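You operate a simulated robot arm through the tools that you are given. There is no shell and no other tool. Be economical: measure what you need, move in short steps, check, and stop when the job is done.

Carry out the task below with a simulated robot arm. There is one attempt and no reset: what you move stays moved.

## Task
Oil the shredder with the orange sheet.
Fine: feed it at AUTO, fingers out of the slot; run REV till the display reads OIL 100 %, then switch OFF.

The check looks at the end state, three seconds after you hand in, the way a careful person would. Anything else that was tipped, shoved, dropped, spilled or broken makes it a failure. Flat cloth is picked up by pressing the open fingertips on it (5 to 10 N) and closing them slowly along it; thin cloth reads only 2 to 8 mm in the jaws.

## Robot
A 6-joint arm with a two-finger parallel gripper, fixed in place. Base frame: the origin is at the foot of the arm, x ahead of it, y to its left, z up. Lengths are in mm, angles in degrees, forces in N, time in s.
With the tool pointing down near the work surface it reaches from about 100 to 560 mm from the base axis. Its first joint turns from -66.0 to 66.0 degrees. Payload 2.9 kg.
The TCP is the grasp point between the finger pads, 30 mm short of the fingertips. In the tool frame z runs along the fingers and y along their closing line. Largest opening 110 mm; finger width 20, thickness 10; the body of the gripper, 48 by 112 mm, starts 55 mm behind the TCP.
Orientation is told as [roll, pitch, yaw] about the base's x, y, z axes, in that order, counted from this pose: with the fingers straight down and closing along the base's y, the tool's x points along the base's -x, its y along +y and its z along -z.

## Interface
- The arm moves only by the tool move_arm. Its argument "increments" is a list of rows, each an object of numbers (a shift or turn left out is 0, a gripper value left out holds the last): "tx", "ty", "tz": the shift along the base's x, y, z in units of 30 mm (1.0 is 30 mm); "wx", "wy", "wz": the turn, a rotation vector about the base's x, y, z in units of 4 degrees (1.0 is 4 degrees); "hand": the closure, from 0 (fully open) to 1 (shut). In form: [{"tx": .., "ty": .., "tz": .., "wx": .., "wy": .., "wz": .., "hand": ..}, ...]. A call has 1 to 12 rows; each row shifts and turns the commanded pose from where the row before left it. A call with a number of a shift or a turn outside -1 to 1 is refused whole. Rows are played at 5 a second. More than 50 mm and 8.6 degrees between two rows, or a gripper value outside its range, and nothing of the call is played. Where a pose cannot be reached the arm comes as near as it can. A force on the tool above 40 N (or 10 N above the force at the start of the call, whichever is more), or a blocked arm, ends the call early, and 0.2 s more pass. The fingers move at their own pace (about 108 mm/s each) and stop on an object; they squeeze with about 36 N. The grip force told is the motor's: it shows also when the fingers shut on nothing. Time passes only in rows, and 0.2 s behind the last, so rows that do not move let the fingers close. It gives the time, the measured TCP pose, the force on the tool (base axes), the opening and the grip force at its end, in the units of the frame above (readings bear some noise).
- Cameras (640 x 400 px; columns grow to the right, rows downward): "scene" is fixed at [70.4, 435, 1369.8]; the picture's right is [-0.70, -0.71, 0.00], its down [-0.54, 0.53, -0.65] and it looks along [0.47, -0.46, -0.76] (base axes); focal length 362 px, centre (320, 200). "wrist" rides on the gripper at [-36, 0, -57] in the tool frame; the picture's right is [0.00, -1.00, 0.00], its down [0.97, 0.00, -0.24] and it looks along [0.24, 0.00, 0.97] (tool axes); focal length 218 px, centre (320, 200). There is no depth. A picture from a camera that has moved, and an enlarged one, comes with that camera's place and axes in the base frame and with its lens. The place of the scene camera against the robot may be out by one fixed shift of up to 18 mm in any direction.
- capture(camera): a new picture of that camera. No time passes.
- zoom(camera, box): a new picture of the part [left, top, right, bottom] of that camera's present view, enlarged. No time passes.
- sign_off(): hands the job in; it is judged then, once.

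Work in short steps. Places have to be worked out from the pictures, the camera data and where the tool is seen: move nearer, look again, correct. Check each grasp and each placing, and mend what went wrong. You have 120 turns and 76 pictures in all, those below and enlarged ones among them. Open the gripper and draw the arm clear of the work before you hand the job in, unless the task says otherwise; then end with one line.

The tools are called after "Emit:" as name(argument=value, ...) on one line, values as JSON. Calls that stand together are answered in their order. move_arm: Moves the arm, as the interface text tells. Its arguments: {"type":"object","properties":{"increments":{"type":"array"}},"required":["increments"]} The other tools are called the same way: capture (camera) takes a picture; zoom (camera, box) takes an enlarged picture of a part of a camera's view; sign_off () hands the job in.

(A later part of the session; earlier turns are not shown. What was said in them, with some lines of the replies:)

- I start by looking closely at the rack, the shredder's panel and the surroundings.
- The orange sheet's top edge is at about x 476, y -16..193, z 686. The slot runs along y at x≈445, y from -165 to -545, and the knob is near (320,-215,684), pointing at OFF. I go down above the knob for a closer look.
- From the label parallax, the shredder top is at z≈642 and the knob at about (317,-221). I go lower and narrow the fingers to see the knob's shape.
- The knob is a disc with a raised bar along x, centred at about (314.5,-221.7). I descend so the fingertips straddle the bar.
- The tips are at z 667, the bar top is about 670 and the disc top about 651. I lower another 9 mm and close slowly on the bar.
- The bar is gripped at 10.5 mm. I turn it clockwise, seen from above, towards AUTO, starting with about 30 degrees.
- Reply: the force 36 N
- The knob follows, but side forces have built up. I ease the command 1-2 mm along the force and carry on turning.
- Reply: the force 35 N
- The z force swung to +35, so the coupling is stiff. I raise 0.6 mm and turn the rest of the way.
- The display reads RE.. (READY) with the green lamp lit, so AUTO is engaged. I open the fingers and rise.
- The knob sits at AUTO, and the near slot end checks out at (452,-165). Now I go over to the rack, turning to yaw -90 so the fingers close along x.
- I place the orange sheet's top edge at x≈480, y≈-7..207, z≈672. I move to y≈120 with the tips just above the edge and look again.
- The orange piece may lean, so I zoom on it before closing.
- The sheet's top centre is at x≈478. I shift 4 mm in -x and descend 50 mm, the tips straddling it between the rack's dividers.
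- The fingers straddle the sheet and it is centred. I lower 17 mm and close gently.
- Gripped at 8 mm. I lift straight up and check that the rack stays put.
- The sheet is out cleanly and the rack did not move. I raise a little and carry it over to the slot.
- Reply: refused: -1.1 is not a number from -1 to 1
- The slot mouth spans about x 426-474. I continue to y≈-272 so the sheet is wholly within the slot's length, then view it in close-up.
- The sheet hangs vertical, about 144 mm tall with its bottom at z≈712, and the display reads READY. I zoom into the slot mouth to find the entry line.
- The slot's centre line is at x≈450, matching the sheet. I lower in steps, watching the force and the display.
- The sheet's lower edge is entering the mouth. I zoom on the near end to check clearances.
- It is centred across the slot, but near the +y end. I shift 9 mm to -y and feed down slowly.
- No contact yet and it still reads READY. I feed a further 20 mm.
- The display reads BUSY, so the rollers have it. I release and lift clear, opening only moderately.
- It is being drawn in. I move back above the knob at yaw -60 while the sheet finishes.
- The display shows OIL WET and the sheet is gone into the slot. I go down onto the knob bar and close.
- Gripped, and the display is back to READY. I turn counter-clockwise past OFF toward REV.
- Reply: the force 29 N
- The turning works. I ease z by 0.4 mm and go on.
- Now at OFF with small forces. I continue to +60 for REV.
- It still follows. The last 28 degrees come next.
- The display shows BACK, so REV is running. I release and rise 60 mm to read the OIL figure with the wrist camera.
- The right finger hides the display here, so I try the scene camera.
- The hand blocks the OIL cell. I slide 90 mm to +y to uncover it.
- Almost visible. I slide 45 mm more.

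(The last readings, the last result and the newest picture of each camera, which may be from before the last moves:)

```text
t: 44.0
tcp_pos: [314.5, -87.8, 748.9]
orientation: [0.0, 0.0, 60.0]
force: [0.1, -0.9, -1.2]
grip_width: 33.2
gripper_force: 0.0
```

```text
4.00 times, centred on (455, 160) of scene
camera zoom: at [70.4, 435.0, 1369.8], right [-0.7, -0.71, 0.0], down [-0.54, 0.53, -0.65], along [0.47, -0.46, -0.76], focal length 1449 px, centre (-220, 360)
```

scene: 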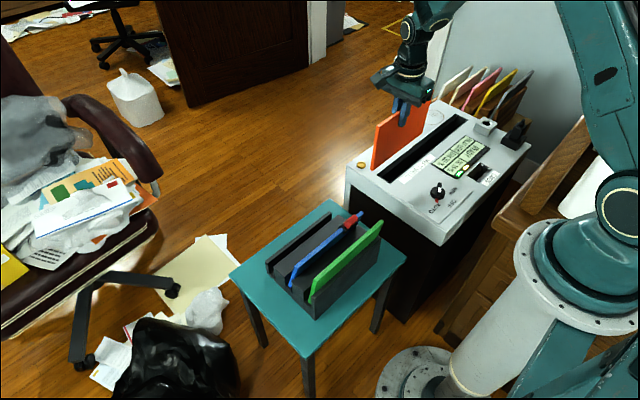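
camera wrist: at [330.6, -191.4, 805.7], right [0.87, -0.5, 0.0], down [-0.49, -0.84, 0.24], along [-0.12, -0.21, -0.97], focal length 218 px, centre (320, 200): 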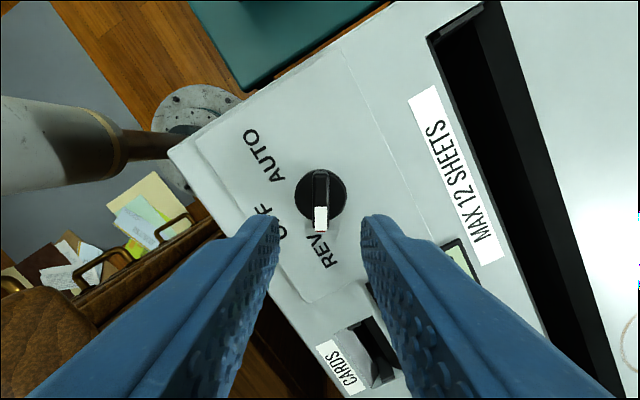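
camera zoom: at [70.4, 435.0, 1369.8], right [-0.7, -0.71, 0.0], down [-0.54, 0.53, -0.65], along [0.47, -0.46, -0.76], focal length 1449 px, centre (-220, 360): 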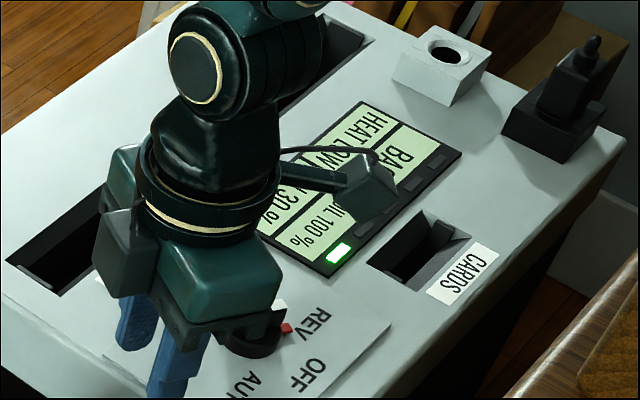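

OIL now reads 100 % and the yellow lamp is out. I go straight back to the knob and grip it at yaw +60.

Emit:
move_arm(increments=[{"ty": -1}, {"ty": -1}, {"ty": -1}, {"ty": -1}, {"ty": -0.5}, {"tz": -0.8}, {"tz": -0.8}, {"tz": -0.4}, {"hand": 0.85}, {"hand": 1.0}, {}, {}])

Emit:
capture(camera="wrist")

```text
t: 46.6
tcp_pos: [312.6, -222.0, 687.4]
orientation: [-0.1, 0.0, 60.0]
force: [2.0, -1.9, -11.5]
grip_width: 10.8
gripper_force: 45.2
```

```text
29 pictures are left
camera wrist: at [331.3, -191.2, 745.4], right [0.87, -0.5, 0.0], down [-0.49, -0.84, 0.24], along [-0.12, -0.21, -0.97], focal length 218 px, centre (320, 200)
```

wrist: 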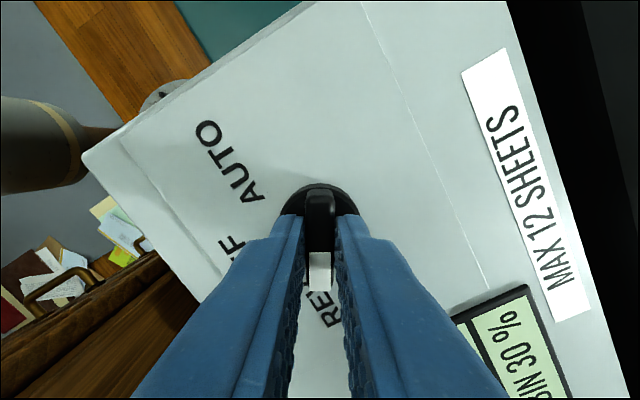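

The bar is gripped. I turn it back 60 degrees to OFF.

Emit:
move_arm(increments=[{"wz": -1}, {"wz": -1}, {"wz": -1}, {"wz": -1}, {"wz": -1}, {"wz": -1}, {"wz": -1}, {"wz": -1}])

Emit:
move_arm(increments=[{"wz": -1}, {"wz": -1}, {"wz": -1}, {"wz": -1}, {"wz": -1}, {"wz": -1}, {"wz": -1}, {}])

```text
t: 48.4
tcp_pos: [313.4, -220.7, 688.8]
orientation: [0.0, -0.1, 27.9]
force: [9.3, -6.2, -29.4]
grip_width: 10.6
gripper_force: 45.2
```

```text
t: 50.2
tcp_pos: [312.7, -222.1, 688.9]
orientation: [0.0, 0.0, -0.1]
force: [1.4, -3.0, -14.1]
grip_width: 10.6
gripper_force: 45.1
```

Yaw is back at 0, so the knob should be at OFF. I release, rise clear and check.

Emit:
move_arm(increments=[{"hand": 0.8}, {"hand": 0.6}, {"tz": 0.5}, {"tz": 1}, {"tz": 1}, {"tz": 1}, {"tz": 1}, {"tz": 1}, {"tz": 1, "hand": 0}, {}])

Emit:
capture(camera="wrist")

Emit:
capture(camera="scene")

```text
t: 52.4
tcp_pos: [311.9, -223.1, 884.9]
orientation: [0.1, -0.1, 0.0]
force: [-1.3, -0.4, -0.4]
grip_width: 109.9
gripper_force: 0.1
```

```text
28 pictures are left
camera wrist: at [348.1, -223.2, 941.9], right [0.0, -1.0, 0.0], down [-0.97, 0.0, 0.24], along [-0.24, 0.0, -0.97], focal length 218 px, centre (320, 200)
```

wrist: 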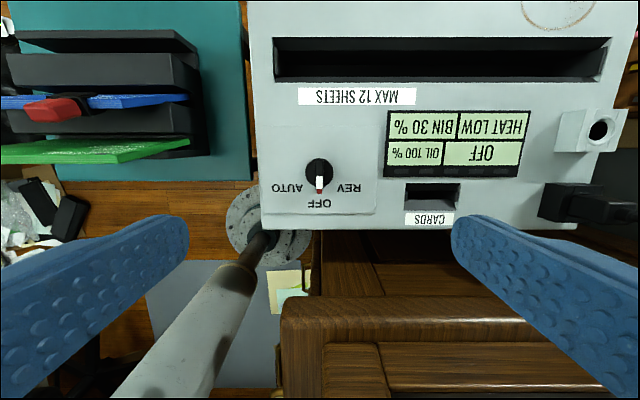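

```text
27 pictures are left
```

scene: 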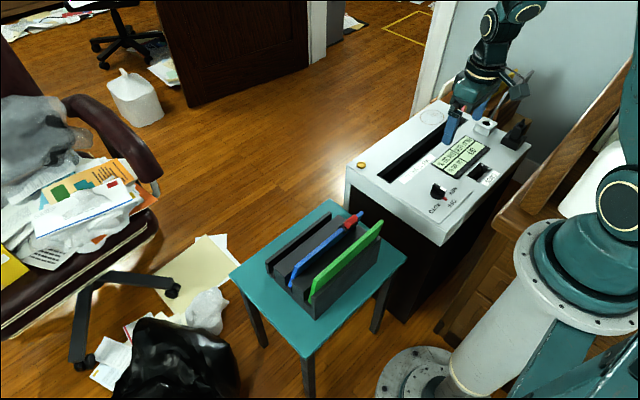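

One close look confirms the display and knob before I hand in.

Emit:
zoom(camera="wrist", box=[260, 90, 540, 230])

```text
2.29 times, centred on (400, 160) of wrist
camera zoom: at [348.1, -223.2, 941.9], right [0.0, -1.0, 0.0], down [-0.97, 0.0, 0.24], along [-0.24, 0.0, -0.97], focal length 499 px, centre (137, 291)
```

zoom: 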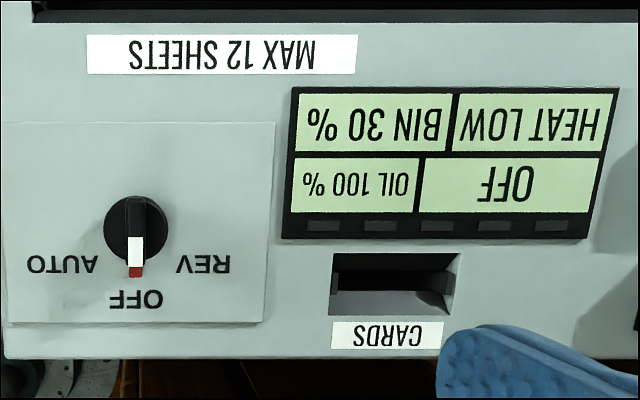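

The display reads OFF and OIL 100 %, the knob points at OFF, everything else is undisturbed and the arm is clear. I hand in.

Emit:
sign_off()

```text
The job is handed in.
```

The orange sheet was fed through at AUTO with the fingers clear of the slot, REV ran until the display read OIL 100 %, and the shredder is now switched OFF.
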